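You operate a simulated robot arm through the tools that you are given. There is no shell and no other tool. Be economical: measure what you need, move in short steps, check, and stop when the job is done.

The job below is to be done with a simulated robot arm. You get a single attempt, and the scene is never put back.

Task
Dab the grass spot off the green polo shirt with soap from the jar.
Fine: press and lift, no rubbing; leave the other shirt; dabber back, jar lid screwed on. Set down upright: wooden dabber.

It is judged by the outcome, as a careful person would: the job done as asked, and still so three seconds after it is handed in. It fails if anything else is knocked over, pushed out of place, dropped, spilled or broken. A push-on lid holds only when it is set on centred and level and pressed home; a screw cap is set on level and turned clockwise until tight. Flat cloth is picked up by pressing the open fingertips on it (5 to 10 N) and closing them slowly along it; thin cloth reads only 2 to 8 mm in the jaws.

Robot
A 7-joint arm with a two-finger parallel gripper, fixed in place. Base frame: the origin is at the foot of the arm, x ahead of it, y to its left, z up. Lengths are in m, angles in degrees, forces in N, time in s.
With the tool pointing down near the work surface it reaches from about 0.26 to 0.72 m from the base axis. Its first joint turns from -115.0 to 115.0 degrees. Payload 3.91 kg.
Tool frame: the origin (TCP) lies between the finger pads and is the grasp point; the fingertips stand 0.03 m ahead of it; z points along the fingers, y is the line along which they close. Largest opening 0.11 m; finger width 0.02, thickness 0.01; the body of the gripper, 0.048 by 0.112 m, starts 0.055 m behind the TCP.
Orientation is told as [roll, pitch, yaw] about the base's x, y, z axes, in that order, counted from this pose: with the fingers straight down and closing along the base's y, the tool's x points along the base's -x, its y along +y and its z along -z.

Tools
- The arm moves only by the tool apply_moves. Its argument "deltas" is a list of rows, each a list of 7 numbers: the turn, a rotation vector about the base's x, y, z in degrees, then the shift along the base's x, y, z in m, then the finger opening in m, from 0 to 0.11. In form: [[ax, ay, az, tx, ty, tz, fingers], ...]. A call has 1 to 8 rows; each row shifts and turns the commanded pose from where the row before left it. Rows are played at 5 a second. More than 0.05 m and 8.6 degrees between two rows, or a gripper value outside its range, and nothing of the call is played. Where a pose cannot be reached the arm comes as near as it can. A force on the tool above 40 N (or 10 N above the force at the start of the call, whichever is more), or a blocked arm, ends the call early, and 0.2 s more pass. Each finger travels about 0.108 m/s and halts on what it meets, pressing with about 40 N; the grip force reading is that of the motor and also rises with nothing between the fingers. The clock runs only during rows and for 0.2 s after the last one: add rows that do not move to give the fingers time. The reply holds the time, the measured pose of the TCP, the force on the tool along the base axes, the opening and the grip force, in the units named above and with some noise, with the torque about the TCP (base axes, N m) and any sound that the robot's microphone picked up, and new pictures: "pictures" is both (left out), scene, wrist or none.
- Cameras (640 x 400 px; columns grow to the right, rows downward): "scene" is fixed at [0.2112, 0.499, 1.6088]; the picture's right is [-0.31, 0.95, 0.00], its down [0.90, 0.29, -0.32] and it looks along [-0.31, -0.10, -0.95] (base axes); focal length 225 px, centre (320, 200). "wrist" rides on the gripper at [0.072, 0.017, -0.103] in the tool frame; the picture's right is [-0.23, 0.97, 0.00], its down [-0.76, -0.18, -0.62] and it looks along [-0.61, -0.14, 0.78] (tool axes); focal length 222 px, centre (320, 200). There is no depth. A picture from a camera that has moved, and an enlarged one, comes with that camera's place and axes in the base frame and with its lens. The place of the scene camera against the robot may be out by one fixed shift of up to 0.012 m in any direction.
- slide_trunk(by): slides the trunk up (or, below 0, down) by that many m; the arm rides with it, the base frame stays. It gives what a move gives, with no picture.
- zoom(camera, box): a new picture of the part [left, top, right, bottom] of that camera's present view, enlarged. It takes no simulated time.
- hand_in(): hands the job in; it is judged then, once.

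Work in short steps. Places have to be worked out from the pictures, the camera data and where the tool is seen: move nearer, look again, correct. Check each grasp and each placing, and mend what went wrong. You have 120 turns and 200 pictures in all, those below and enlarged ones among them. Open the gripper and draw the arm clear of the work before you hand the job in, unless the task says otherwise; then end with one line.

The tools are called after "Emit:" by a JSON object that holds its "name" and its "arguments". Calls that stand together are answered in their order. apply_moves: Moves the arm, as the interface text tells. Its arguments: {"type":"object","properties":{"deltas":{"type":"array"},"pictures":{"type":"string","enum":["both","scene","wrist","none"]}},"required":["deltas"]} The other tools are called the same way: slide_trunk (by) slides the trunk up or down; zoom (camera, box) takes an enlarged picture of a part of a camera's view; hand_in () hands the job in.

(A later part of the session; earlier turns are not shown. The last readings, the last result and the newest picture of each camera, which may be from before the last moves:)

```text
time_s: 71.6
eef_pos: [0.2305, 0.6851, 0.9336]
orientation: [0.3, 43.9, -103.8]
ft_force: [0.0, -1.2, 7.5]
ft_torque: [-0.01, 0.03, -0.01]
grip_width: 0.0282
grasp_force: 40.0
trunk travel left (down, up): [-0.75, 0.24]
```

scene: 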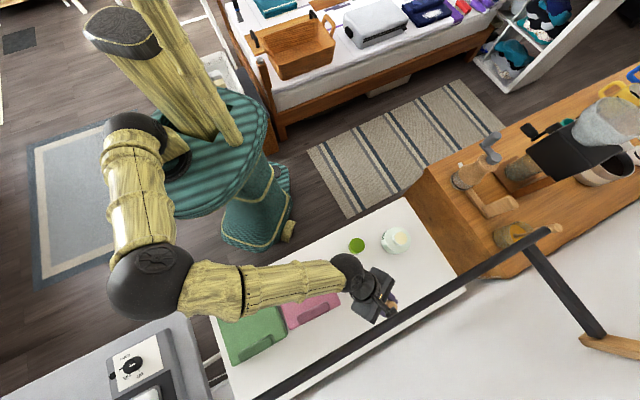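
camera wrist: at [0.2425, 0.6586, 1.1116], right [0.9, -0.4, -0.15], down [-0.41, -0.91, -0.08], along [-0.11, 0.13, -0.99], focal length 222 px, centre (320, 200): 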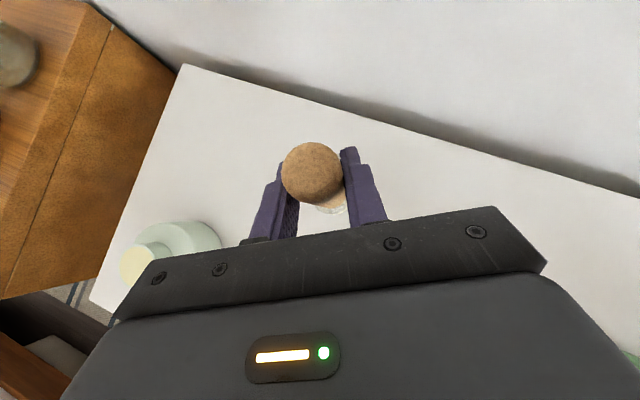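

Contact at 7.5 N. Ease 0.5 mm, open slowly and stay to look.

Emit:
{"name": "apply_moves", "arguments": {"deltas": [[0, 0, 0, 0, 0, 0.0007, 0.02], [0, 0, 0, 0, 0, 0, 0.032], [0, 0, 0, 0, 0, 0, 0.04], [0, 0, 0, 0, 0, 0, 0.055], [0, 0, 0, 0, 0, 0, 0.07], [0, 0, 0, 0, 0, 0, 0.07]], "pictures": "wrist"}}

```text
time_s: 73.0
eef_pos: [0.2304, 0.6851, 0.9327]
orientation: [0.4, 43.8, -104.0]
ft_force: [-0.2, -0.5, 1.3]
ft_torque: [0.03, -0.02, 0.01]
grip_width: 0.0698
grasp_force: 0.1
trunk travel left (down, up): [-0.75, 0.24]
camera wrist: at [0.2426, 0.6614, 1.0568], right [0.9, -0.4, -0.15], down [-0.41, -0.91, -0.08], along [-0.11, 0.13, -0.99], focal length 222 px, centre (320, 200)
```

wrist: 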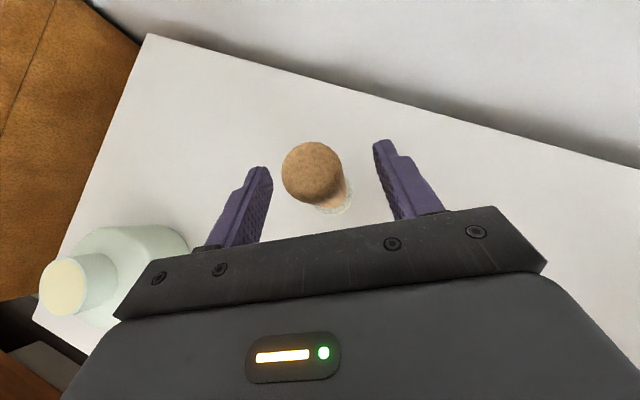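

Dabber stands upright by itself. Back out along the tool axis.

Emit:
{"name": "apply_moves", "arguments": {"deltas": [[0, 0, 0, -0.0033, -0.0134, 0.0144, 0.075], [0, 0, 0, -0.0066, -0.0269, 0.0289, 0.075], [0, 0, 0, -0.0066, -0.0269, 0.0289, 0.075], [0, 0, 0, -0.0066, -0.0269, 0.0289, 0.075], [0, 0, 0, -0.02, -0.03, 0.01, 0.075], [0, 0, 0, 0, 0, 0, 0.075]]}}

```text
time_s: 74.4
eef_pos: [0.1853, 0.5614, 1.0431]
orientation: [0.3, 43.9, -104.0]
ft_force: [-0.4, -0.1, -0.1]
ft_torque: [-0.02, 0.0, 0.0]
grip_width: 0.0753
grasp_force: 0.0
trunk travel left (down, up): [-0.75, 0.24]
camera wrist: at [0.1982, 0.5375, 1.1678], right [0.9, -0.4, -0.15], down [-0.41, -0.91, -0.08], along [-0.11, 0.13, -0.99], focal length 222 px, centre (320, 200)
```

scene: 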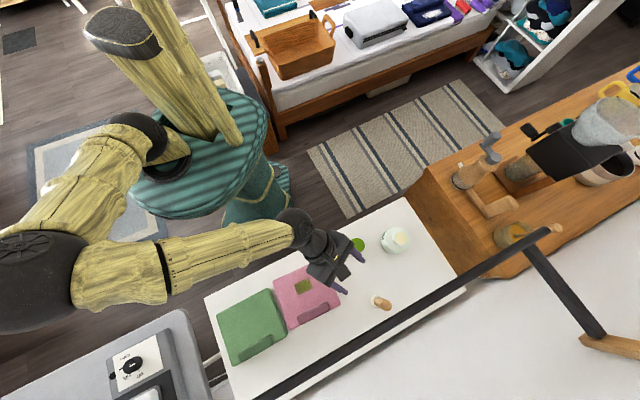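
wrist: 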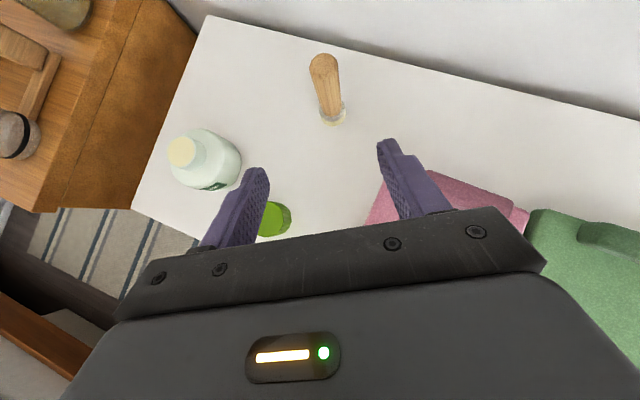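

Dabber is standing back in place. Now move aside and untilt the tool, then turn yaw for the lid.

Emit:
{"name": "apply_moves", "arguments": {"deltas": [[-7.1, 1.77, 0, -0.016, -0.01, 0.003, 0.09], [-7.1, 1.77, 0, -0.016, -0.01, 0.003, 0.09], [-7.1, 1.77, 0, -0.016, -0.01, 0, 0.09], [-7.1, 1.77, 0, -0.016, -0.01, 0, 0.09], [-7.1, 1.77, 0, -0.016, -0.01, 0, 0.09], [-7.1, 1.77, 0, -0.015, -0.01, 0, 0.09], [0, 0, 8.5, 0, 0, 0, 0.09], [0, 0, 8.5, 0, 0, 0, 0.09]], "pictures": "none"}}

Emit:
{"name": "apply_moves", "arguments": {"deltas": [[0, 0, 8.5, 0, 0, 0, 0.09], [0, 0, 8.5, 0, 0, 0, 0.09], [0, 0, 8.5, 0, 0, 0, 0.09], [0, 0, 8.5, 0, 0, 0, 0.09], [0, 0, 8.5, 0, 0, 0, 0.09], [0, 0, 8.5, 0, 0, 0, 0.09], [0, 0, 8.5, 0, 0, 0, 0.09], [0, 0, 8.5, 0, 0, 0, 0.09]], "pictures": "none"}}

Emit:
{"name": "apply_moves", "arguments": {"deltas": [[0, 0, 8.5, 0, 0, 0, 0.09], [0, 0, 8.5, 0, 0, 0, 0.09], [0, 0, 8.5, 0, 0, 0, 0.09], [0, 0, 8.5, 0, 0, 0, 0.09], [0, 0, 8.5, 0, 0, 0, 0.09], [0, 0, 8.5, 0, 0, 0, 0.09], [0, 0, 8.5, 0, 0, 0, 0.09], [0, 0, 8.5, 0, 0, 0, 0.09]], "pictures": "none"}}

Emit:
{"name": "apply_moves", "arguments": {"deltas": [[0, 0, 8.5, 0, 0, 0, 0.09], [0, 0, 8.5, 0, 0, 0, 0.09], [0, 0, 8.5, 0, 0, 0, 0.09], [0, 0, 8.5, 0, 0, 0, 0.09], [0, 0, 8.5, 0, 0, 0, 0.09], [0, 0, 0, 0, 0, 0, 0.09]]}}

```text
time_s: 76.2
eef_pos: [0.092, 0.5018, 1.0484]
orientation: [0.3, -0.2, -87.0]
ft_force: [-0.8, -0.8, 0.4]
ft_torque: [0.02, 0.0, 0.04]
grip_width: 0.0899
grasp_force: 0.0
trunk travel left (down, up): [-0.75, 0.24]
```

```text
time_s: 78.0
eef_pos: [0.0926, 0.5013, 1.0488]
orientation: [0.3, -0.1, -18.9]
ft_force: [0.0, 0.1, 0.0]
ft_torque: [-0.01, 0.0, -0.01]
grip_width: 0.0901
grasp_force: 0.1
trunk travel left (down, up): [-0.75, 0.24]
```

```text
time_s: 79.8
eef_pos: [0.092, 0.5004, 1.0485]
orientation: [0.3, -0.1, 49.2]
ft_force: [0.9, -0.1, 0.2]
ft_torque: [0.02, 0.01, 0.0]
grip_width: 0.0901
grasp_force: 0.1
trunk travel left (down, up): [-0.75, 0.24]
```

```text
time_s: 81.2
eef_pos: [0.0932, 0.5018, 1.0498]
orientation: [0.3, -0.2, 91.5]
ft_force: [-0.5, 0.3, 0.3]
ft_torque: [0.04, 0.0, -0.03]
grip_width: 0.0901
grasp_force: 0.1
trunk travel left (down, up): [-0.75, 0.24]
camera wrist: at [0.0793, 0.4267, 1.1518], right [-0.98, 0.2, 0.01], down [0.16, 0.76, 0.62], along [0.12, 0.61, -0.78], focal length 222 px, centre (320, 200)
```

scene: 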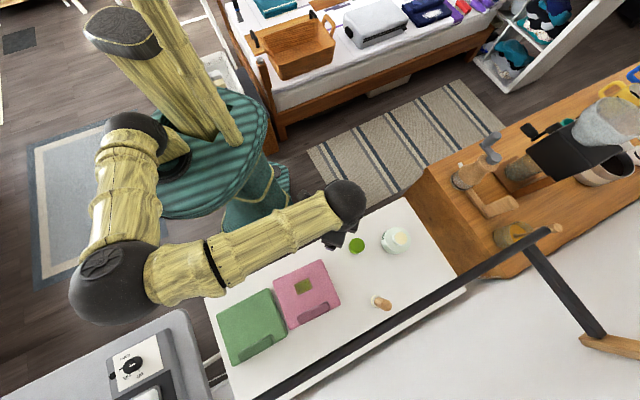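
wrist: 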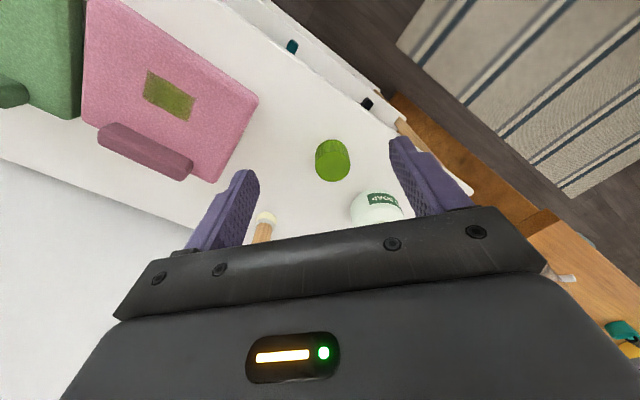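

Above the lid's approach; move over it and look.

Emit:
{"name": "apply_moves", "arguments": {"deltas": [[-0.2, -0.3, 0, -0.001, 0.04, -0.02, 0.09], [0, 0, 0, -0.001, 0.038, -0.02, 0.09], [0, 0, 0, 0, 0, -0.04, 0.09], [0, 0, 0, 0, 0, 0, 0.09]], "pictures": "wrist"}}

```text
time_s: 82.2
eef_pos: [0.0921, 0.5796, 0.9677]
orientation: [0.0, 0.0, 91.5]
ft_force: [0.6, 0.0, 0.1]
ft_torque: [-0.02, 0.04, 0.0]
grip_width: 0.0901
grasp_force: 0.0
trunk travel left (down, up): [-0.75, 0.24]
camera wrist: at [0.0762, 0.5067, 1.0708], right [-0.98, 0.2, 0.0], down [0.16, 0.77, 0.62], along [0.13, 0.61, -0.78], focal length 222 px, centre (320, 200)
```

wrist: 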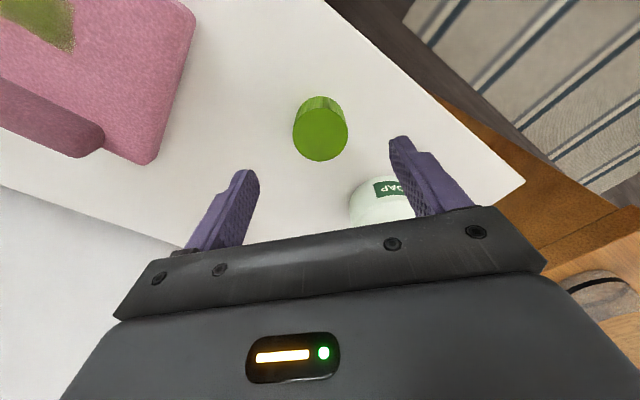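

Lid at (0.092, 0.580), centred. Descend to the same grip height and grasp.

Emit:
{"name": "apply_moves", "arguments": {"deltas": [[0, 0, 0, 0, 0, -0.035, 0.09], [0, 0, 0, 0, 0, -0.03, 0.08], [0, 0, 0, 0, 0, -0.015, 0.07], [0, 0, 0, 0, 0, 0, 0.055], [0, 0, 0, 0, 0, 0, 0.045], [0, 0, 0, 0, 0, 0, 0.036], [0, 0, 0, 0, 0, 0, 0.036]], "pictures": "wrist"}}

```text
time_s: 83.8
eef_pos: [0.0906, 0.5797, 0.8875]
orientation: [0.1, 0.1, 91.5]
ft_force: [-0.5, 0.0, 0.3]
ft_torque: [0.0, 0.02, 0.01]
grip_width: 0.0515
grasp_force: 40.4
trunk travel left (down, up): [-0.75, 0.24]
camera wrist: at [0.0767, 0.5058, 0.9914], right [-0.98, 0.2, 0.0], down [0.16, 0.77, 0.62], along [0.13, 0.61, -0.78], focal length 222 px, centre (320, 200)
```

wrist: 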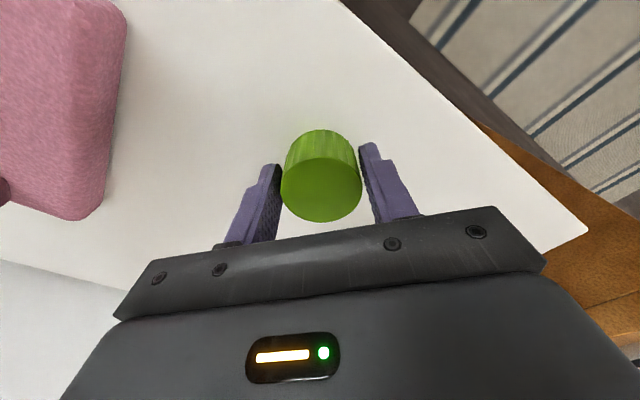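

Lid gripped. Lift and carry above the jar, (0.037, 0.6995).

Emit:
{"name": "apply_moves", "arguments": {"deltas": [[0, 0, 0, 0, 0, 0.04, 0.036], [0, 0, 0, 0, 0, 0.04, 0.036], [0, 0, 0, 0, 0, 0.04, 0.036], [0, 0, 0, -0.018, 0.04, 0, 0.036], [0, 0, 0, -0.018, 0.04, 0, 0.036], [0, 0, 0, -0.0175, 0.04, 0, 0.036], [0, 0, 0, 0, 0, 0, 0.036], [0, 0, 0, 0, 0, 0, 0.036]], "pictures": "wrist"}}

```text
time_s: 85.6
eef_pos: [0.0359, 0.6976, 1.0085]
orientation: [-0.1, 0.0, 91.6]
ft_force: [0.5, -0.9, -0.5]
ft_torque: [0.03, -0.01, 0.02]
grip_width: 0.0516
grasp_force: 40.3
trunk travel left (down, up): [-0.75, 0.24]
camera wrist: at [0.0215, 0.6234, 1.1112], right [-0.98, 0.2, 0.0], down [0.16, 0.77, 0.62], along [0.12, 0.61, -0.78], focal length 222 px, centre (320, 200)
```

wrist: 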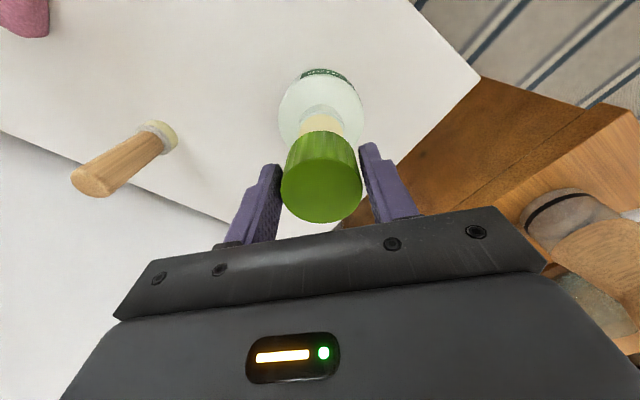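

By comparing camera poses, I'm about 2 mm short in y and 1 mm in x of where the lid came off. Correct while descending to just above the neck.

Emit:
{"name": "apply_moves", "arguments": {"deltas": [[0, 0, 0, 0.0008, 0.002, -0.02, 0.036], [0, 0, 0, 0, 0, -0.017, 0.036], [0, 0, 0, 0, 0, 0, 0.036], [0, 0, 0, 0, 0, 0, 0.036]], "pictures": "wrist"}}

Emit:
{"name": "zoom", "arguments": {"camera": "wrist", "box": [250, 60, 390, 230]}}

Emit:
{"name": "zoom", "arguments": {"camera": "scene", "box": [360, 190, 460, 270]}}

```text
time_s: 86.6
eef_pos: [0.0369, 0.7002, 0.9713]
orientation: [0.1, 0.1, 91.5]
ft_force: [0.2, 0.1, -0.7]
ft_torque: [0.0, -0.02, 0.01]
grip_width: 0.0514
grasp_force: 40.2
trunk travel left (down, up): [-0.75, 0.24]
camera wrist: at [0.0224, 0.6264, 1.0747], right [-0.98, 0.2, 0.0], down [0.16, 0.77, 0.62], along [0.13, 0.61, -0.78], focal length 222 px, centre (320, 200)
```

wrist: 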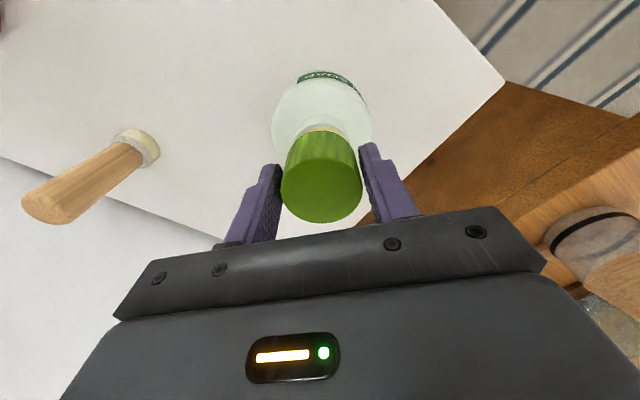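

```text
2.35 times, centred on (320, 145) of wrist
camera zoom: at [0.0224, 0.6264, 1.0747], right [-0.98, 0.2, 0.0], down [0.16, 0.77, 0.62], along [0.13, 0.61, -0.78], focal length 523 px, centre (320, 329)
```

zoom: 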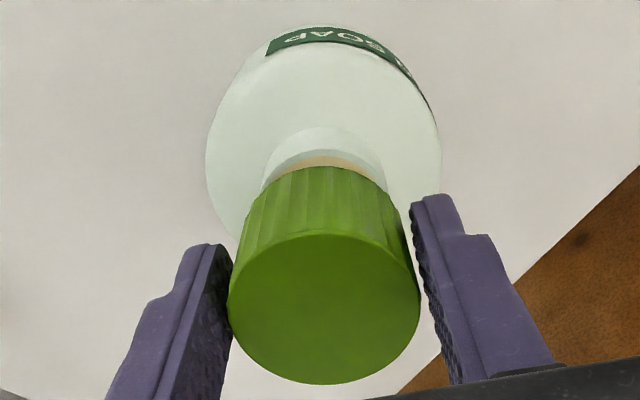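

```text
5.00 times, centred on (410, 230) of scene
camera zoom: at [0.2112, 0.499, 1.6088], right [-0.31, 0.95, 0.0], down [0.9, 0.29, -0.32], along [-0.31, -0.1, -0.95], focal length 1126 px, centre (-130, 50)
```

zoom: 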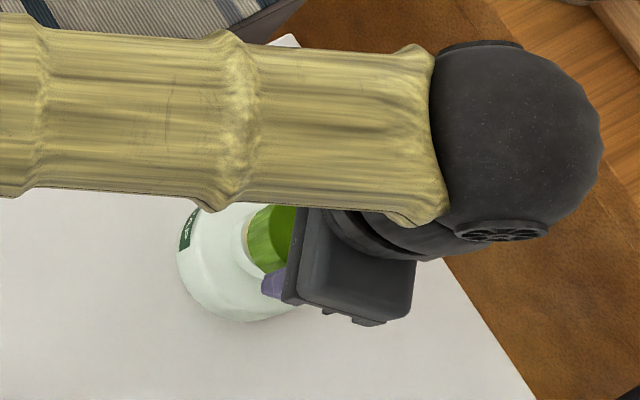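

Lid is centred over the neck. Lower onto it gently.

Emit:
{"name": "apply_moves", "arguments": {"deltas": [[0, 0, 0, 0, 0, -0.01, 0.036], [0, 0, 0, 0, 0, -0.006, 0.036], [0, 0, 0, 0, 0, -0.002, 0.036], [0, 0, 0, 0, 0, 0, 0.036]], "pictures": "none"}}

```text
time_s: 87.6
eef_pos: [0.0372, 0.7007, 0.9594]
orientation: [0.0, -0.4, 91.5]
ft_force: [-0.2, 6.2, 37.9]
ft_torque: [0.09, 0.77, 0.02]
grip_width: 0.0516
grasp_force: 40.2
trunk travel left (down, up): [-0.75, 0.24]
```

Contact came 6–8 mm too high with torque suggesting the −x side wall touches the neck rim. Back up and shift slightly −x.

Emit:
{"name": "apply_moves", "arguments": {"deltas": [[0, 0, 0, 0, 0, 0.008, 0.036], [0, 0, 0, -0.002, 0, 0, 0.036], [0, 0, 0, 0, 0, 0, 0.036]], "pictures": "wrist"}}

Emit:
{"name": "zoom", "arguments": {"camera": "wrist", "box": [250, 60, 390, 230]}}

```text
time_s: 88.4
eef_pos: [0.035, 0.7006, 0.9614]
orientation: [0.0, 0.3, 91.4]
ft_force: [0.2, -0.1, -0.5]
ft_torque: [0.0, -0.01, -0.01]
grip_width: 0.0513
grasp_force: 40.0
trunk travel left (down, up): [-0.75, 0.24]
camera wrist: at [0.0211, 0.6267, 1.0645], right [-0.98, 0.2, 0.0], down [0.16, 0.77, 0.62], along [0.13, 0.61, -0.78], focal length 222 px, centre (320, 200)
```

wrist: 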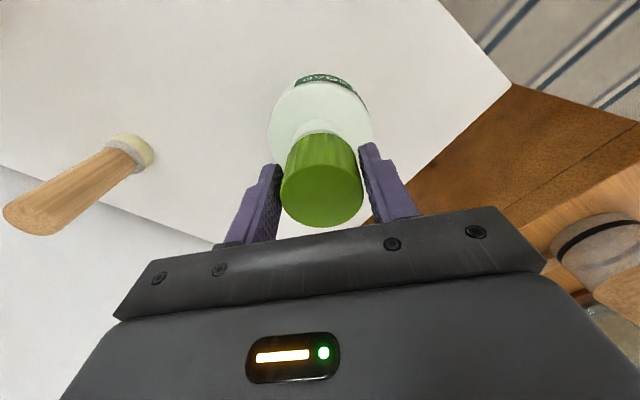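

```text
2.35 times, centred on (320, 145) of wrist
camera zoom: at [0.0211, 0.6267, 1.0645], right [-0.98, 0.2, 0.0], down [0.16, 0.77, 0.62], along [0.13, 0.61, -0.78], focal length 523 px, centre (320, 329)
```

zoom: 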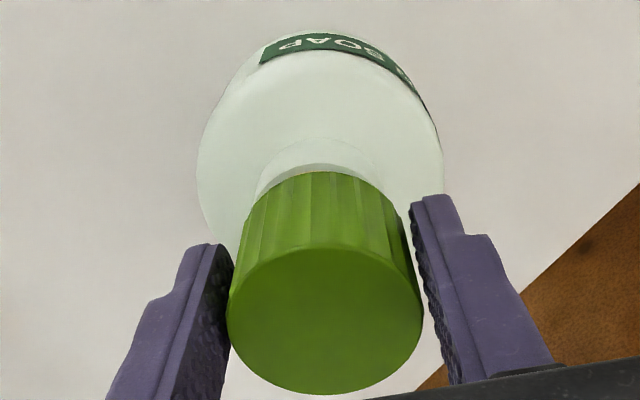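

The lid slid up ~4 mm in the grip, meaning its wall rested on the neck rim. Regrasp images suggest the lid sits ~2 mm too far +y in the fingers. I'll raise, correct y by −2.5 mm, and look.

Emit:
{"name": "apply_moves", "arguments": {"deltas": [[0, 0, 0, 0.0015, -0.0025, 0.004, 0.036], [0, 0, 0, 0, 0, 0, 0.036]], "pictures": "none"}}

Emit:
{"name": "zoom", "arguments": {"camera": "scene", "box": [380, 210, 430, 250]}}

Emit:
{"name": "zoom", "arguments": {"camera": "wrist", "box": [270, 80, 370, 230]}}

```text
time_s: 89.0
eef_pos: [0.0364, 0.699, 0.966]
orientation: [0.0, 0.1, 91.6]
ft_force: [0.2, 0.4, 0.3]
ft_torque: [0.07, -0.03, 0.0]
grip_width: 0.0512
grasp_force: 40.6
trunk travel left (down, up): [-0.75, 0.24]
```

```text
10.00 times, centred on (405, 230) of scene
camera zoom: at [0.2112, 0.499, 1.6088], right [-0.31, 0.95, 0.0], down [0.9, 0.29, -0.32], along [-0.31, -0.1, -0.95], focal length 2252 px, centre (-530, -100)
```

zoom: 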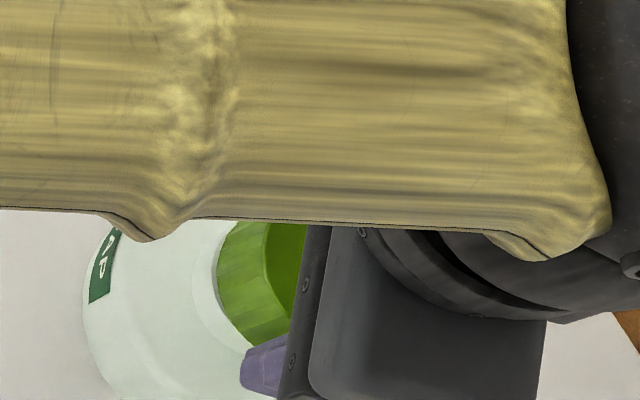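

```text
2.67 times, centred on (320, 155) of wrist
camera zoom: at [0.0221, 0.6247, 1.0691], right [-0.98, 0.2, 0.0], down [0.16, 0.77, 0.62], along [0.13, 0.61, -0.78], focal length 592 px, centre (320, 320)
```

zoom: 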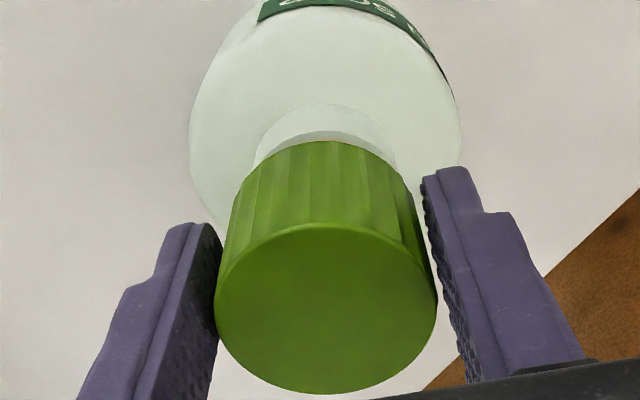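

Geometry puts the lid centre ~4 mm beyond the neck centre in y still; x is aligned. Shift −3.5 mm in y and lower gently.

Emit:
{"name": "apply_moves", "arguments": {"deltas": [[0, 0, 0, 0, -0.0035, 0, 0.036], [0, 0, 0, 0, 0, -0.003, 0.036], [0, 0, 0, 0, 0, -0.002, 0.036], [0, 0, 0, 0, 0, -0.001, 0.036], [0, 0, 0, 0, 0, 0, 0.036]], "pictures": "wrist"}}

Emit:
{"name": "zoom", "arguments": {"camera": "wrist", "box": [270, 80, 370, 230]}}

```text
time_s: 90.2
eef_pos: [0.0371, 0.6955, 0.9614]
orientation: [0.0, -0.1, 91.3]
ft_force: [0.7, 1.2, 2.3]
ft_torque: [0.12, -0.04, -0.01]
grip_width: 0.0513
grasp_force: 40.2
trunk travel left (down, up): [-0.75, 0.24]
camera wrist: at [0.023, 0.6211, 1.0636], right [-0.98, 0.2, 0.0], down [0.16, 0.77, 0.62], along [0.13, 0.61, -0.78], focal length 222 px, centre (320, 200)
```

wrist: 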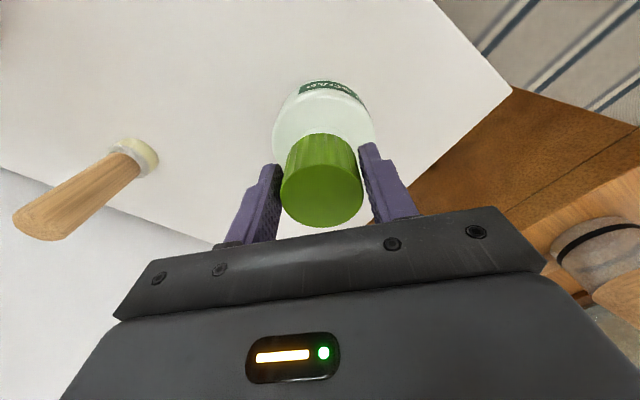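

```text
2.67 times, centred on (320, 155) of wrist
camera zoom: at [0.023, 0.6211, 1.0636], right [-0.98, 0.2, 0.0], down [0.16, 0.77, 0.62], along [0.13, 0.61, -0.78], focal length 592 px, centre (320, 320)
```

zoom: 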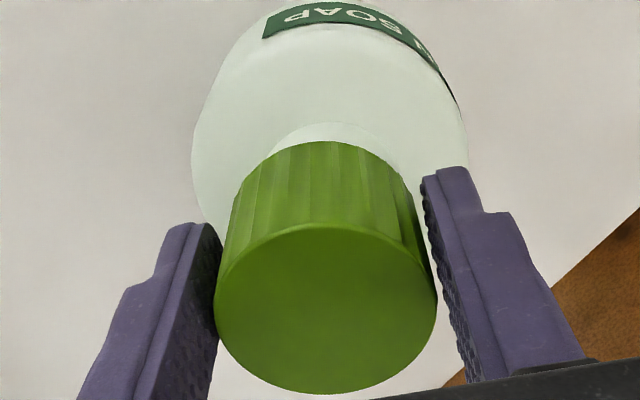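

Now lid and neck look aligned (shift 0.7 mm −x). Continue lowering in small steps watching force.

Emit:
{"name": "apply_moves", "arguments": {"deltas": [[0, 0, 0, -0.0007, 0, -0.001, 0.036], [0, 0, 0, 0, 0, -0.001, 0.036], [0, 0, 0, 0, 0, 0, 0.036]], "pictures": "none"}}

```text
time_s: 91.0
eef_pos: [0.0377, 0.6955, 0.9613]
orientation: [-0.1, -0.3, 91.3]
ft_force: [4.0, 5.2, 16.8]
ft_torque: [0.58, -0.04, -0.13]
grip_width: 0.0514
grasp_force: 39.7
trunk travel left (down, up): [-0.75, 0.24]
```

Torque says the lid's +y wall is now on the rim, so the true centre is between the two tries: shift +3 mm y, −1 mm x.

Emit:
{"name": "apply_moves", "arguments": {"deltas": [[0, 0, 0, 0, 0, 0.004, 0.036], [0, 0.3, 0, -0.001, 0.003, 0, 0.036], [0, 0, 0, 0, 0, -0.003, 0.036], [0, 0, 0, 0, 0, -0.001, 0.036], [0, 0, 0, 0, 0, 0, 0.036]], "pictures": "none"}}

```text
time_s: 92.2
eef_pos: [0.0353, 0.6981, 0.96]
orientation: [0.4, 0.0, 91.4]
ft_force: [-4.2, 1.7, 10.4]
ft_torque: [0.03, -0.11, 0.04]
grip_width: 0.0511
grasp_force: 39.7
trunk travel left (down, up): [-0.75, 0.24]
```

Contact now on the +x side; the centre is ~1 mm back in +x. Slide 1 mm +x under light pressure and lower.

Emit:
{"name": "apply_moves", "arguments": {"deltas": [[-0.2, 0, 0, 0.0005, 0, 0.001, 0.036], [0, 0, 0, 0.0005, 0, 0, 0.036], [0, 0, 0, 0, 0, -0.001, 0.036], [0, 0, 0, 0, 0, -0.001, 0.036], [0, 0, 0, 0, 0, 0, 0.036]], "pictures": "wrist"}}

Emit:
{"name": "zoom", "arguments": {"camera": "wrist", "box": [270, 80, 370, 230]}}

```text
time_s: 93.4
eef_pos: [0.037, 0.6968, 0.9588]
orientation: [0.3, 0.1, 91.5]
ft_force: [-3.4, 6.3, 18.4]
ft_torque: [-0.05, 0.31, -0.01]
grip_width: 0.0513
grasp_force: 40.3
trunk travel left (down, up): [-0.75, 0.24]
camera wrist: at [0.0225, 0.6232, 1.0622], right [-0.98, 0.2, 0.01], down [0.16, 0.77, 0.62], along [0.12, 0.61, -0.78], focal length 222 px, centre (320, 200)
```

wrist: 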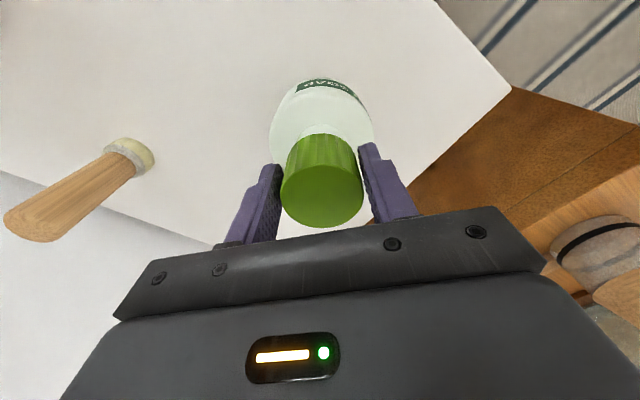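

```text
2.67 times, centred on (320, 155) of wrist
camera zoom: at [0.0225, 0.6232, 1.0622], right [-0.98, 0.2, 0.01], down [0.16, 0.77, 0.62], along [0.12, 0.61, -0.78], focal length 592 px, centre (320, 320)
```

zoom: 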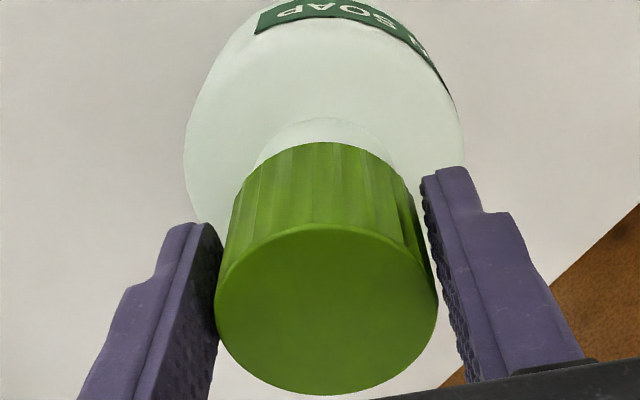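

Contact is now near-balanced but still at rim height. A small nudge toward the contact side (−x, −y) under light pressure to see whether it drops over.

Emit:
{"name": "apply_moves", "arguments": {"deltas": [[-0.2, 0, 0, -0.0005, -0.0005, 0, 0.036], [0, 0, 0, -0.0003, -0.0005, 0, 0.036], [0, 0, 0, 0, 0, 0, 0.036]], "pictures": "none"}}

```text
time_s: 94.2
eef_pos: [0.0356, 0.6962, 0.9566]
orientation: [0.4, 0.7, 91.5]
ft_force: [-1.4, -1.5, -1.0]
ft_torque: [-0.05, 0.05, 0.06]
grip_width: 0.051
grasp_force: 40.2
trunk travel left (down, up): [-0.75, 0.24]
```

It dropped over the neck (z 0.9566, no force). Lower further gently.

Emit:
{"name": "apply_moves", "arguments": {"deltas": [[0, 0, 0, 0, 0, -0.002, 0.036], [0, 0, 0, 0, 0, -0.002, 0.036], [0, 0, 0, 0, 0, 0, 0.036]], "pictures": "wrist"}}

Emit:
{"name": "zoom", "arguments": {"camera": "wrist", "box": [270, 80, 370, 230]}}

```text
time_s: 95.0
eef_pos: [0.0341, 0.6955, 0.9526]
orientation: [0.3, 0.5, 91.4]
ft_force: [-1.0, -2.6, 0.7]
ft_torque: [-0.12, 0.06, 0.04]
grip_width: 0.0507
grasp_force: 40.0
trunk travel left (down, up): [-0.75, 0.24]
camera wrist: at [0.0222, 0.6231, 1.0569], right [-0.98, 0.2, 0.0], down [0.16, 0.77, 0.62], along [0.12, 0.6, -0.79], focal length 222 px, centre (320, 200)
```

wrist: 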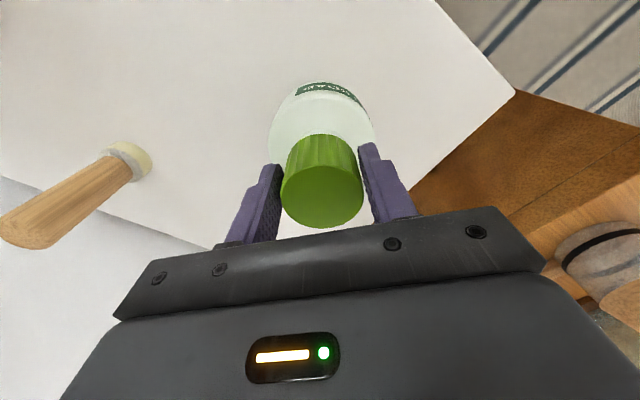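

```text
2.67 times, centred on (320, 155) of wrist
camera zoom: at [0.0222, 0.6231, 1.0569], right [-0.98, 0.2, 0.0], down [0.16, 0.77, 0.62], along [0.12, 0.6, -0.79], focal length 592 px, centre (320, 320)
```

zoom: 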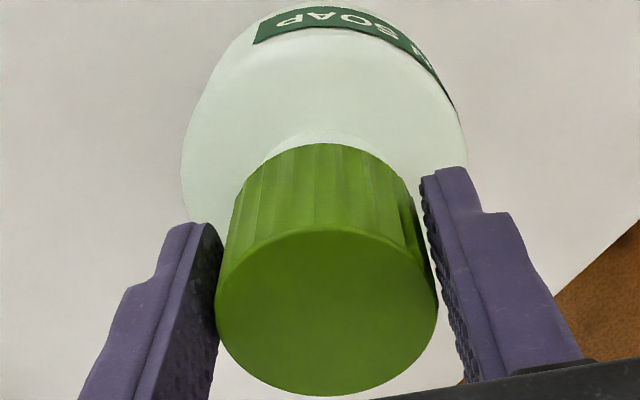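

Over the neck. Level the tool (undo my small tilts) and continue down until it seats on the thread.

Emit:
{"name": "apply_moves", "arguments": {"deltas": [[0.4, -0.3, 0, 0, 0, -0.001, 0.036], [0, 0, 0, 0, 0, -0.002, 0.036], [0, 0, 0, 0, 0, -0.001, 0.036], [0, 0, 0, 0, 0, 0, 0.036]], "pictures": "none"}}

```text
time_s: 96.0
eef_pos: [0.0364, 0.6968, 0.9502]
orientation: [-0.1, -0.1, 91.4]
ft_force: [-2.9, -6.8, 2.2]
ft_torque: [-0.19, 0.11, 0.0]
grip_width: 0.0509
grasp_force: 40.1
trunk travel left (down, up): [-0.75, 0.24]
```

Emit:
{"name": "apply_moves", "arguments": {"deltas": [[0, 0, 0, 0, -0.0005, -0.001, 0.036], [0, 0, 0, 0, 0, -0.001, 0.036], [0, 0, 0, 0, 0, -0.001, 0.036], [0, 0, 0, 0, 0, 0, 0.036]], "pictures": "none"}}

```text
time_s: 97.0
eef_pos: [0.0349, 0.6963, 0.9469]
orientation: [0.0, 0.1, 91.5]
ft_force: [-2.8, -9.7, -0.3]
ft_torque: [-0.06, 0.11, 0.03]
grip_width: 0.0504
grasp_force: 40.1
trunk travel left (down, up): [-0.75, 0.24]
```

Emit:
{"name": "apply_moves", "arguments": {"deltas": [[0, 0, 0, -0.0004, -0.001, -0.001, 0.036], [0, 0, 0, 0, 0, -0.001, 0.036], [0, 0, 0, 0, 0, -0.001, 0.036], [0, 0, 0, 0, 0, 0, 0.036]], "pictures": "wrist"}}

Emit:
{"name": "zoom", "arguments": {"camera": "wrist", "box": [270, 80, 370, 230]}}

```text
time_s: 98.0
eef_pos: [0.0349, 0.6946, 0.946]
orientation: [0.0, -0.2, 91.4]
ft_force: [-1.0, 2.8, 18.4]
ft_torque: [-0.31, 0.03, -0.01]
grip_width: 0.0503
grasp_force: 40.0
trunk travel left (down, up): [-0.75, 0.24]
camera wrist: at [0.0211, 0.6207, 1.0487], right [-0.98, 0.2, 0.0], down [0.16, 0.76, 0.63], along [0.13, 0.61, -0.78], focal length 222 px, centre (320, 200)
```

wrist: 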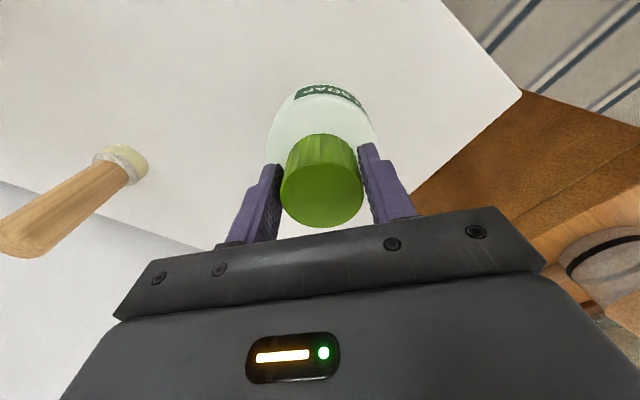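

```text
2.67 times, centred on (320, 155) of wrist
camera zoom: at [0.0211, 0.6207, 1.0487], right [-0.98, 0.2, 0.0], down [0.16, 0.76, 0.63], along [0.13, 0.61, -0.78], focal length 592 px, centre (320, 320)
```

zoom: 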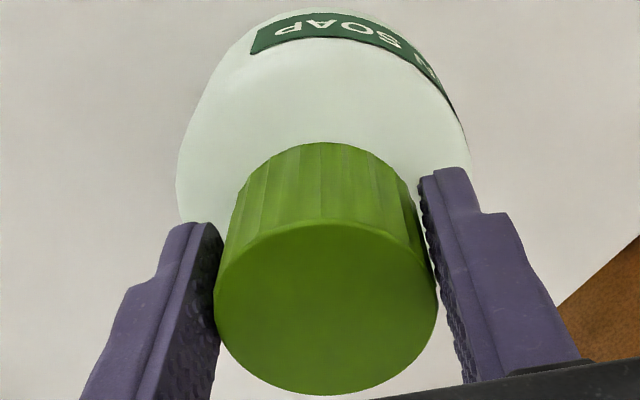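

Seated on the thread at z 0.946 as expected. The lid is ~2 mm off-centre in the fingers, so before turning I'll open, recentre on it (+y 2 mm, +3 mm z), and check.

Emit:
{"name": "apply_moves", "arguments": {"deltas": [[0, 0, 0, 0, 0, 0.001, 0.036], [0, 0, 0, 0, 0, 0, 0.06], [0, 0, 0, 0, 0, 0, 0.07], [0, 0, 0, 0.0005, 0.002, 0.003, 0.07], [0, 0, 0, 0, 0, 0, 0.07]], "pictures": "wrist"}}

Emit:
{"name": "zoom", "arguments": {"camera": "wrist", "box": [270, 80, 370, 230]}}

```text
time_s: 99.2
eef_pos: [0.0356, 0.6983, 0.9475]
orientation: [0.0, 0.1, 91.5]
ft_force: [-0.5, 0.0, -0.6]
ft_torque: [0.0, 0.0, 0.0]
grip_width: 0.0702
grasp_force: 0.1
trunk travel left (down, up): [-0.75, 0.24]
camera wrist: at [0.0217, 0.624, 1.0506], right [-0.98, 0.2, 0.0], down [0.16, 0.77, 0.62], along [0.13, 0.61, -0.78], focal length 222 px, centre (320, 200)
```

wrist: 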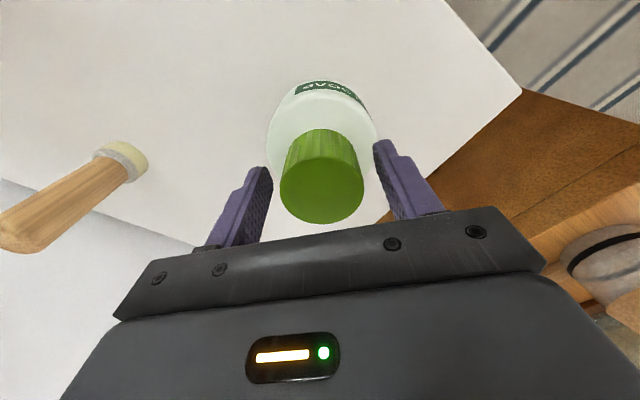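

```text
2.67 times, centred on (320, 155) of wrist
camera zoom: at [0.0217, 0.624, 1.0506], right [-0.98, 0.2, 0.0], down [0.16, 0.77, 0.62], along [0.13, 0.61, -0.78], focal length 592 px, centre (320, 320)
```

zoom: 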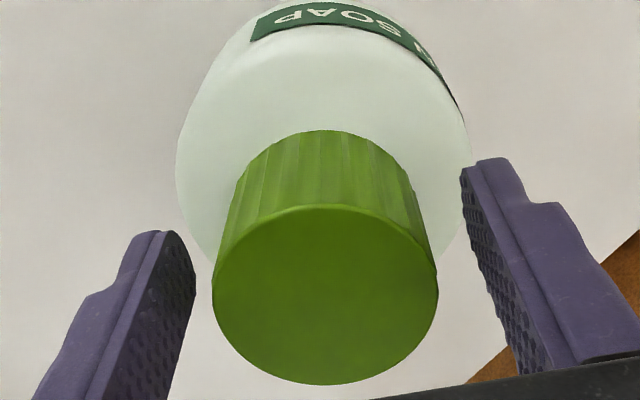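

Lid sits level and centred (0.0365, 0.698). Grip and turn clockwise.

Emit:
{"name": "apply_moves", "arguments": {"deltas": [[0, 0, 0, 0, 0, 0, 0.055], [0, 0, 0, 0, 0, 0, 0.042], [0, 0, 0, 0, 0, 0, 0.036], [0, 0, 0, 0, 0, 0, 0.036], [0, 0, -8, 0, 0, -0.0001, 0.036], [0, 0, -8, 0, 0, -0.0001, 0.036], [0, 0, -8, 0, 0, -0.0001, 0.036], [0, 0, 0, 0, 0, 0, 0.036]], "pictures": "wrist"}}

```text
time_s: 101.0
eef_pos: [0.0353, 0.699, 0.9466]
orientation: [0.1, 0.0, 67.4]
ft_force: [-6.9, 1.1, 0.9]
ft_torque: [0.01, 0.19, 0.04]
grip_width: 0.0505
grasp_force: 39.6
trunk travel left (down, up): [-0.75, 0.24]
camera wrist: at [-0.008, 0.6366, 1.0503], right [-0.81, 0.58, 0.0], down [0.46, 0.64, 0.62], along [0.36, 0.51, -0.78], focal length 222 px, centre (320, 200)
```

wrist: 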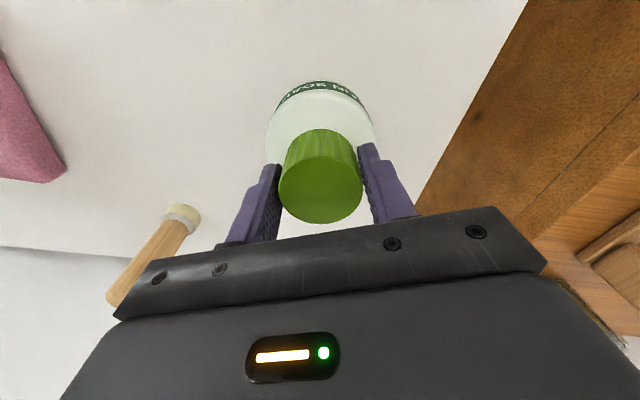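

Turning smoothly with the jar still. Continue clockwise.

Emit:
{"name": "apply_moves", "arguments": {"deltas": [[0, 0, -8, 0, 0, -0.0001, 0.036], [0, 0, -8, 0, 0, -0.0001, 0.036], [0, 0, -8, 0, 0, -0.0001, 0.036], [0, 0, -8, 0, 0, -0.0001, 0.036], [0, 0, -8, 0, 0, -0.0001, 0.036], [0, 0, -8, 0, 0, -0.0001, 0.036], [0, 0, -8, 0, 0, -0.0001, 0.036], [0, 0, -8, 0, 0, -0.0001, 0.036]], "pictures": "none"}}

Emit:
{"name": "apply_moves", "arguments": {"deltas": [[0, 0, -8, 0, 0, -0.0001, 0.036], [0, 0, -8, 0, 0, -0.0001, 0.036], [0, 0, -8, 0, 0, -0.0001, 0.036], [0, 0, -8, 0, 0, -0.0001, 0.036], [0, 0, -8, 0, 0, -0.0001, 0.036], [0, 0, -8, 0, 0, -0.0001, 0.036], [0, 0, -8, 0, 0, -0.0001, 0.036], [0, 0, 0, 0, 0, 0, 0.036]], "pictures": "wrist"}}

```text
time_s: 102.8
eef_pos: [0.0372, 0.7003, 0.9449]
orientation: [0.1, 0.0, 3.3]
ft_force: [-4.9, 25.3, 11.8]
ft_torque: [0.3, 0.0, -0.06]
grip_width: 0.0486
grasp_force: 39.7
trunk travel left (down, up): [-0.75, 0.24]
```

```text
time_s: 104.6
eef_pos: [0.0367, 0.6988, 0.9446]
orientation: [0.0, 0.1, -52.6]
ft_force: [3.2, 22.7, 16.9]
ft_torque: [0.39, -0.24, -0.01]
grip_width: 0.0482
grasp_force: 39.7
trunk travel left (down, up): [-0.75, 0.24]
camera wrist: at [0.0064, 0.765, 1.0481], right [0.91, 0.41, 0.0], down [0.32, -0.71, 0.62], along [0.26, -0.57, -0.78], focal length 222 px, centre (320, 200)
```

wrist: 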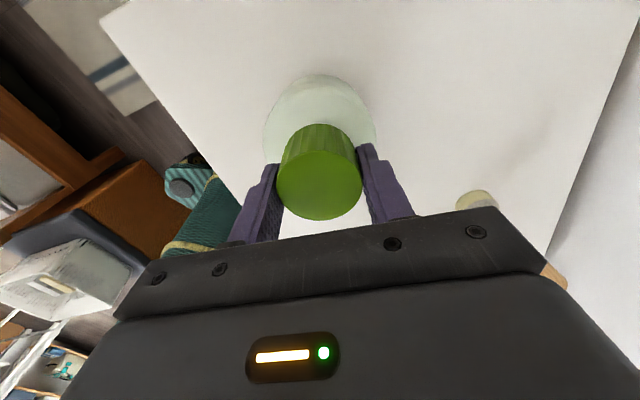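

144° done. Relieve the sideways load, release, and swing back for another turn.

Emit:
{"name": "apply_moves", "arguments": {"deltas": [[0, 0, 0, 0, 0.001, 0.0005, 0.036], [0, 0, 0, 0, 0.001, 0.0005, 0.036], [0, 0, 0, 0, 0, 0, 0.036], [0, 0, 0, 0, 0, 0, 0.06], [0, 0, 0, 0, -0.0015, 0, 0.07], [0, 0, 8.5, 0, 0, 0, 0.07], [0, 0, 8.5, 0, 0, 0, 0.07], [0, 0, 8.5, 0, 0, 0, 0.07]], "pictures": "none"}}

Emit:
{"name": "apply_moves", "arguments": {"deltas": [[0, 0, 8.5, 0, 0, 0, 0.07], [0, 0, 8.5, 0, 0, 0, 0.07], [0, 0, 8.5, 0, 0, 0, 0.07], [0, 0, 8.5, 0, 0, 0, 0.07], [0, 0, 8.5, 0, 0, 0, 0.07], [0, 0, 8.5, 0, 0, 0, 0.07], [0, 0, 8.5, 0, 0, 0, 0.07], [0, 0, 8.5, 0, 0, 0, 0.07]], "pictures": "none"}}

Emit:
{"name": "apply_moves", "arguments": {"deltas": [[0, 0, 8.5, 0, 0, 0, 0.07], [0, 0, 8.5, 0, 0, 0, 0.07], [0, 0, 8.5, 0, 0, 0, 0.07], [0, 0, 8.5, 0, 0, 0, 0.07], [0, 0, 8.5, 0, 0, 0, 0.07], [0, 0, 8.5, 0, 0, 0, 0.07], [0, 0, 0, 0, 0, 0, 0.07]], "pictures": "wrist"}}

```text
time_s: 106.4
eef_pos: [0.0346, 0.6986, 0.9477]
orientation: [-0.1, 0.0, -26.9]
ft_force: [0.1, -0.1, 0.9]
ft_torque: [0.01, -0.02, 0.02]
grip_width: 0.07
grasp_force: 0.1
trunk travel left (down, up): [-0.75, 0.24]
```

```text
time_s: 108.2
eef_pos: [0.036, 0.6981, 0.9465]
orientation: [0.0, 0.2, 41.2]
ft_force: [0.6, -0.2, -0.6]
ft_torque: [0.0, 0.02, 0.02]
grip_width: 0.0698
grasp_force: 0.2
trunk travel left (down, up): [-0.75, 0.24]
```

```text
time_s: 109.8
eef_pos: [0.0357, 0.697, 0.9457]
orientation: [0.1, 0.1, 92.1]
ft_force: [0.4, 0.2, 0.2]
ft_torque: [0.03, 0.03, -0.03]
grip_width: 0.07
grasp_force: 0.1
trunk travel left (down, up): [-0.75, 0.24]
camera wrist: at [0.0221, 0.6242, 1.0498], right [-0.98, 0.19, 0.0], down [0.15, 0.77, 0.62], along [0.12, 0.61, -0.78], focal length 222 px, centre (320, 200)
```

wrist: 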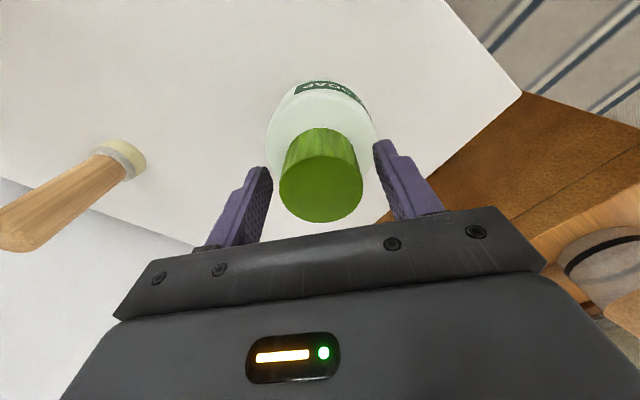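

Lid still centred and a bit lower. Second clockwise turn.

Emit:
{"name": "apply_moves", "arguments": {"deltas": [[0, 0, 0, 0, 0, -0.0005, 0.055], [0, 0, 0, 0, 0, 0, 0.042], [0, 0, 0, 0, 0, 0, 0.036], [0, 0, 0, 0, 0, 0, 0.036], [0, 0, -8, 0, 0, -0.0001, 0.036], [0, 0, -8, 0, 0, -0.0001, 0.036], [0, 0, -8, 0, 0, -0.0001, 0.036], [0, 0, -8, 0, 0, -0.0001, 0.036]], "pictures": "none"}}

Emit:
{"name": "apply_moves", "arguments": {"deltas": [[0, 0, -8, 0, 0, -0.0001, 0.036], [0, 0, -8, 0, 0, -0.0001, 0.036], [0, 0, -8, 0, 0, -0.0001, 0.036], [0, 0, -8, 0, 0, -0.0001, 0.036], [0, 0, -8, 0, 0, -0.0001, 0.036], [0, 0, -8, 0, 0, -0.0001, 0.036], [0, 0, -8, 0, 0, -0.0001, 0.036], [0, 0, 0, 0, 0, 0, 0.036]], "pictures": "none"}}

```text
time_s: 111.6
eef_pos: [0.0339, 0.6993, 0.9456]
orientation: [0.1, -0.1, 60.0]
ft_force: [-4.8, 0.0, 1.9]
ft_torque: [-0.16, -0.02, 0.01]
grip_width: 0.0505
grasp_force: 39.9
trunk travel left (down, up): [-0.75, 0.24]
```

```text
time_s: 113.4
eef_pos: [0.0336, 0.7002, 0.9445]
orientation: [0.1, 0.0, 3.8]
ft_force: [-19.1, 22.6, 10.3]
ft_torque: [-0.34, 0.07, 0.03]
grip_width: 0.0507
grasp_force: 40.0
trunk travel left (down, up): [-0.75, 0.24]
```

Relieve the sideways load then continue the turn.

Emit:
{"name": "apply_moves", "arguments": {"deltas": [[0, 0, 0, -0.001, 0.001, 0, 0.036], [0, 0, 0, -0.0005, 0.001, 0.0005, 0.036], [0, 0, -8, 0, 0, 0, 0.036], [0, 0, -8, 0, 0, 0, 0.036], [0, 0, -8, 0, 0, 0, 0.036], [0, 0, -8, 0, 0, 0, 0.036], [0, 0, 0, 0, 0, 0, 0.036]], "pictures": "wrist"}}

```text
time_s: 115.0
eef_pos: [0.0356, 0.7002, 0.9441]
orientation: [0.0, -0.1, -28.1]
ft_force: [-5.9, 5.5, 0.7]
ft_torque: [0.2, 0.07, -0.02]
grip_width: 0.0496
grasp_force: 39.6
trunk travel left (down, up): [-0.75, 0.24]
camera wrist: at [-0.02, 0.7479, 1.0478], right [0.66, 0.75, 0.0], down [0.59, -0.52, 0.62], along [0.47, -0.41, -0.78], focal length 222 px, centre (320, 200)
```

wrist: 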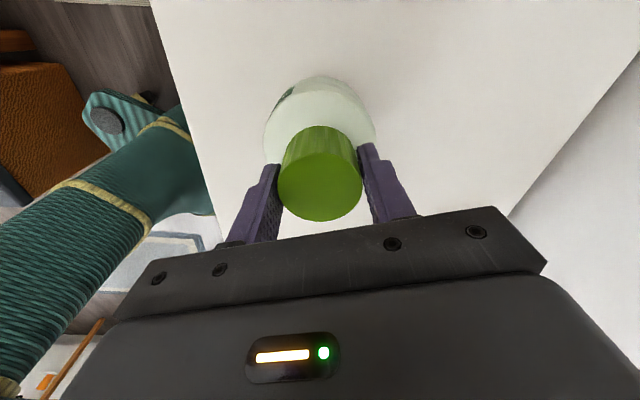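

Emit:
{"name": "apply_moves", "arguments": {"deltas": [[0, 0, -8, 0, 0, -0.0001, 0.036], [0, 0, -8, 0, 0, -0.0001, 0.036], [0, 0, -8, 0, 0, -0.0001, 0.036], [0, 0, -8, 0, 0, -0.0001, 0.036], [0, 0, -8, 0, 0, -0.0001, 0.036], [0, 0, 0, 0, 0, 0, 0.036]], "pictures": "wrist"}}

Emit:
{"name": "zoom", "arguments": {"camera": "wrist", "box": [250, 60, 390, 230]}}

```text
time_s: 116.4
eef_pos: [0.0355, 0.7014, 0.944]
orientation: [0.0, 0.1, -68.0]
ft_force: [1.9, 1.0, -0.2]
ft_torque: [-0.08, -0.07, 0.29]
grip_width: 0.0509
grasp_force: 39.6
trunk travel left (down, up): [-0.75, 0.24]
camera wrist: at [0.0246, 0.7724, 1.048], right [0.99, 0.15, 0.0], down [0.12, -0.77, 0.62], along [0.09, -0.62, -0.78], focal length 222 px, centre (320, 200)
```

wrist: 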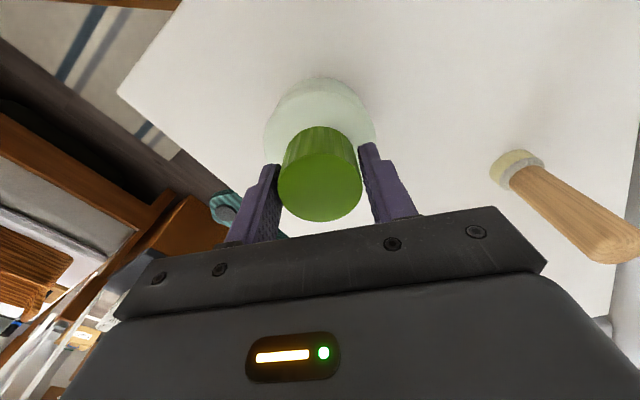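

```text
2.35 times, centred on (320, 145) of wrist
camera zoom: at [0.0246, 0.7724, 1.048], right [0.99, 0.15, 0.0], down [0.12, -0.77, 0.62], along [0.09, -0.62, -0.78], focal length 523 px, centre (320, 329)
```

zoom: 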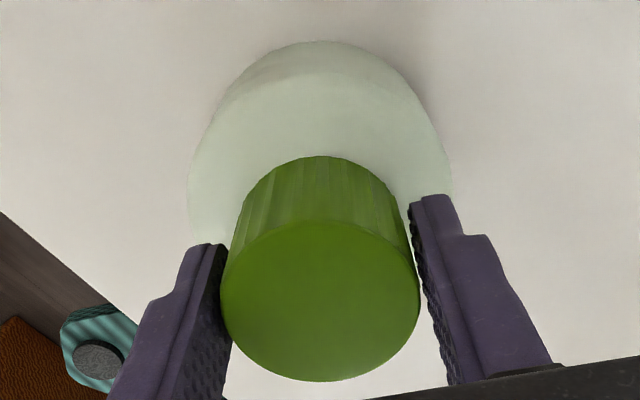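

A resisting torque of 0.29 N·m has appeared, so the lid is tightening after ~304°. Turn a little more to confirm it's tight.

Emit:
{"name": "apply_moves", "arguments": {"deltas": [[0, 0, -4, 0, 0, 0, 0.036], [0, 0, -4, 0, 0, 0, 0.036], [0, 0, 0, 0, 0, 0, 0.036]], "pictures": "none"}}

```text
time_s: 117.2
eef_pos: [0.0343, 0.7016, 0.9451]
orientation: [-0.1, 0.2, -76.1]
ft_force: [3.2, 7.1, 0.6]
ft_torque: [0.17, -0.05, -0.01]
grip_width: 0.0488
grasp_force: 39.9
trunk travel left (down, up): [-0.75, 0.24]
```

Emit:
{"name": "apply_moves", "arguments": {"deltas": [[0, 0, -5, 0, 0, 0, 0.036], [0, 0, -5, 0, 0, 0, 0.036], [0, 0, -5, 0, 0, 0, 0.036]], "pictures": "none"}}

Emit:
{"name": "zoom", "arguments": {"camera": "wrist", "box": [250, 60, 390, 230]}}

```text
time_s: 118.0
eef_pos: [0.0359, 0.7001, 0.9445]
orientation: [-0.1, 0.1, -91.1]
ft_force: [6.5, -2.9, 0.1]
ft_torque: [-0.27, -0.22, 1.2]
grip_width: 0.0511
grasp_force: 40.1
trunk travel left (down, up): [-0.75, 0.24]
```

```text
2.35 times, centred on (320, 145) of wrist
camera zoom: at [0.0542, 0.7713, 1.0482], right [0.97, -0.25, 0.0], down [-0.19, -0.76, 0.62], along [-0.15, -0.6, -0.78], focal length 523 px, centre (320, 329)
```

zoom: 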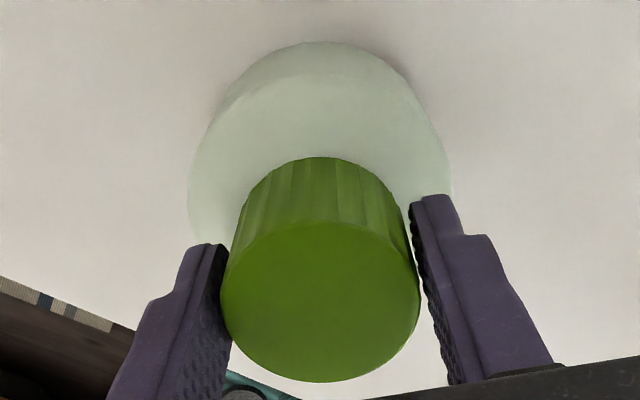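

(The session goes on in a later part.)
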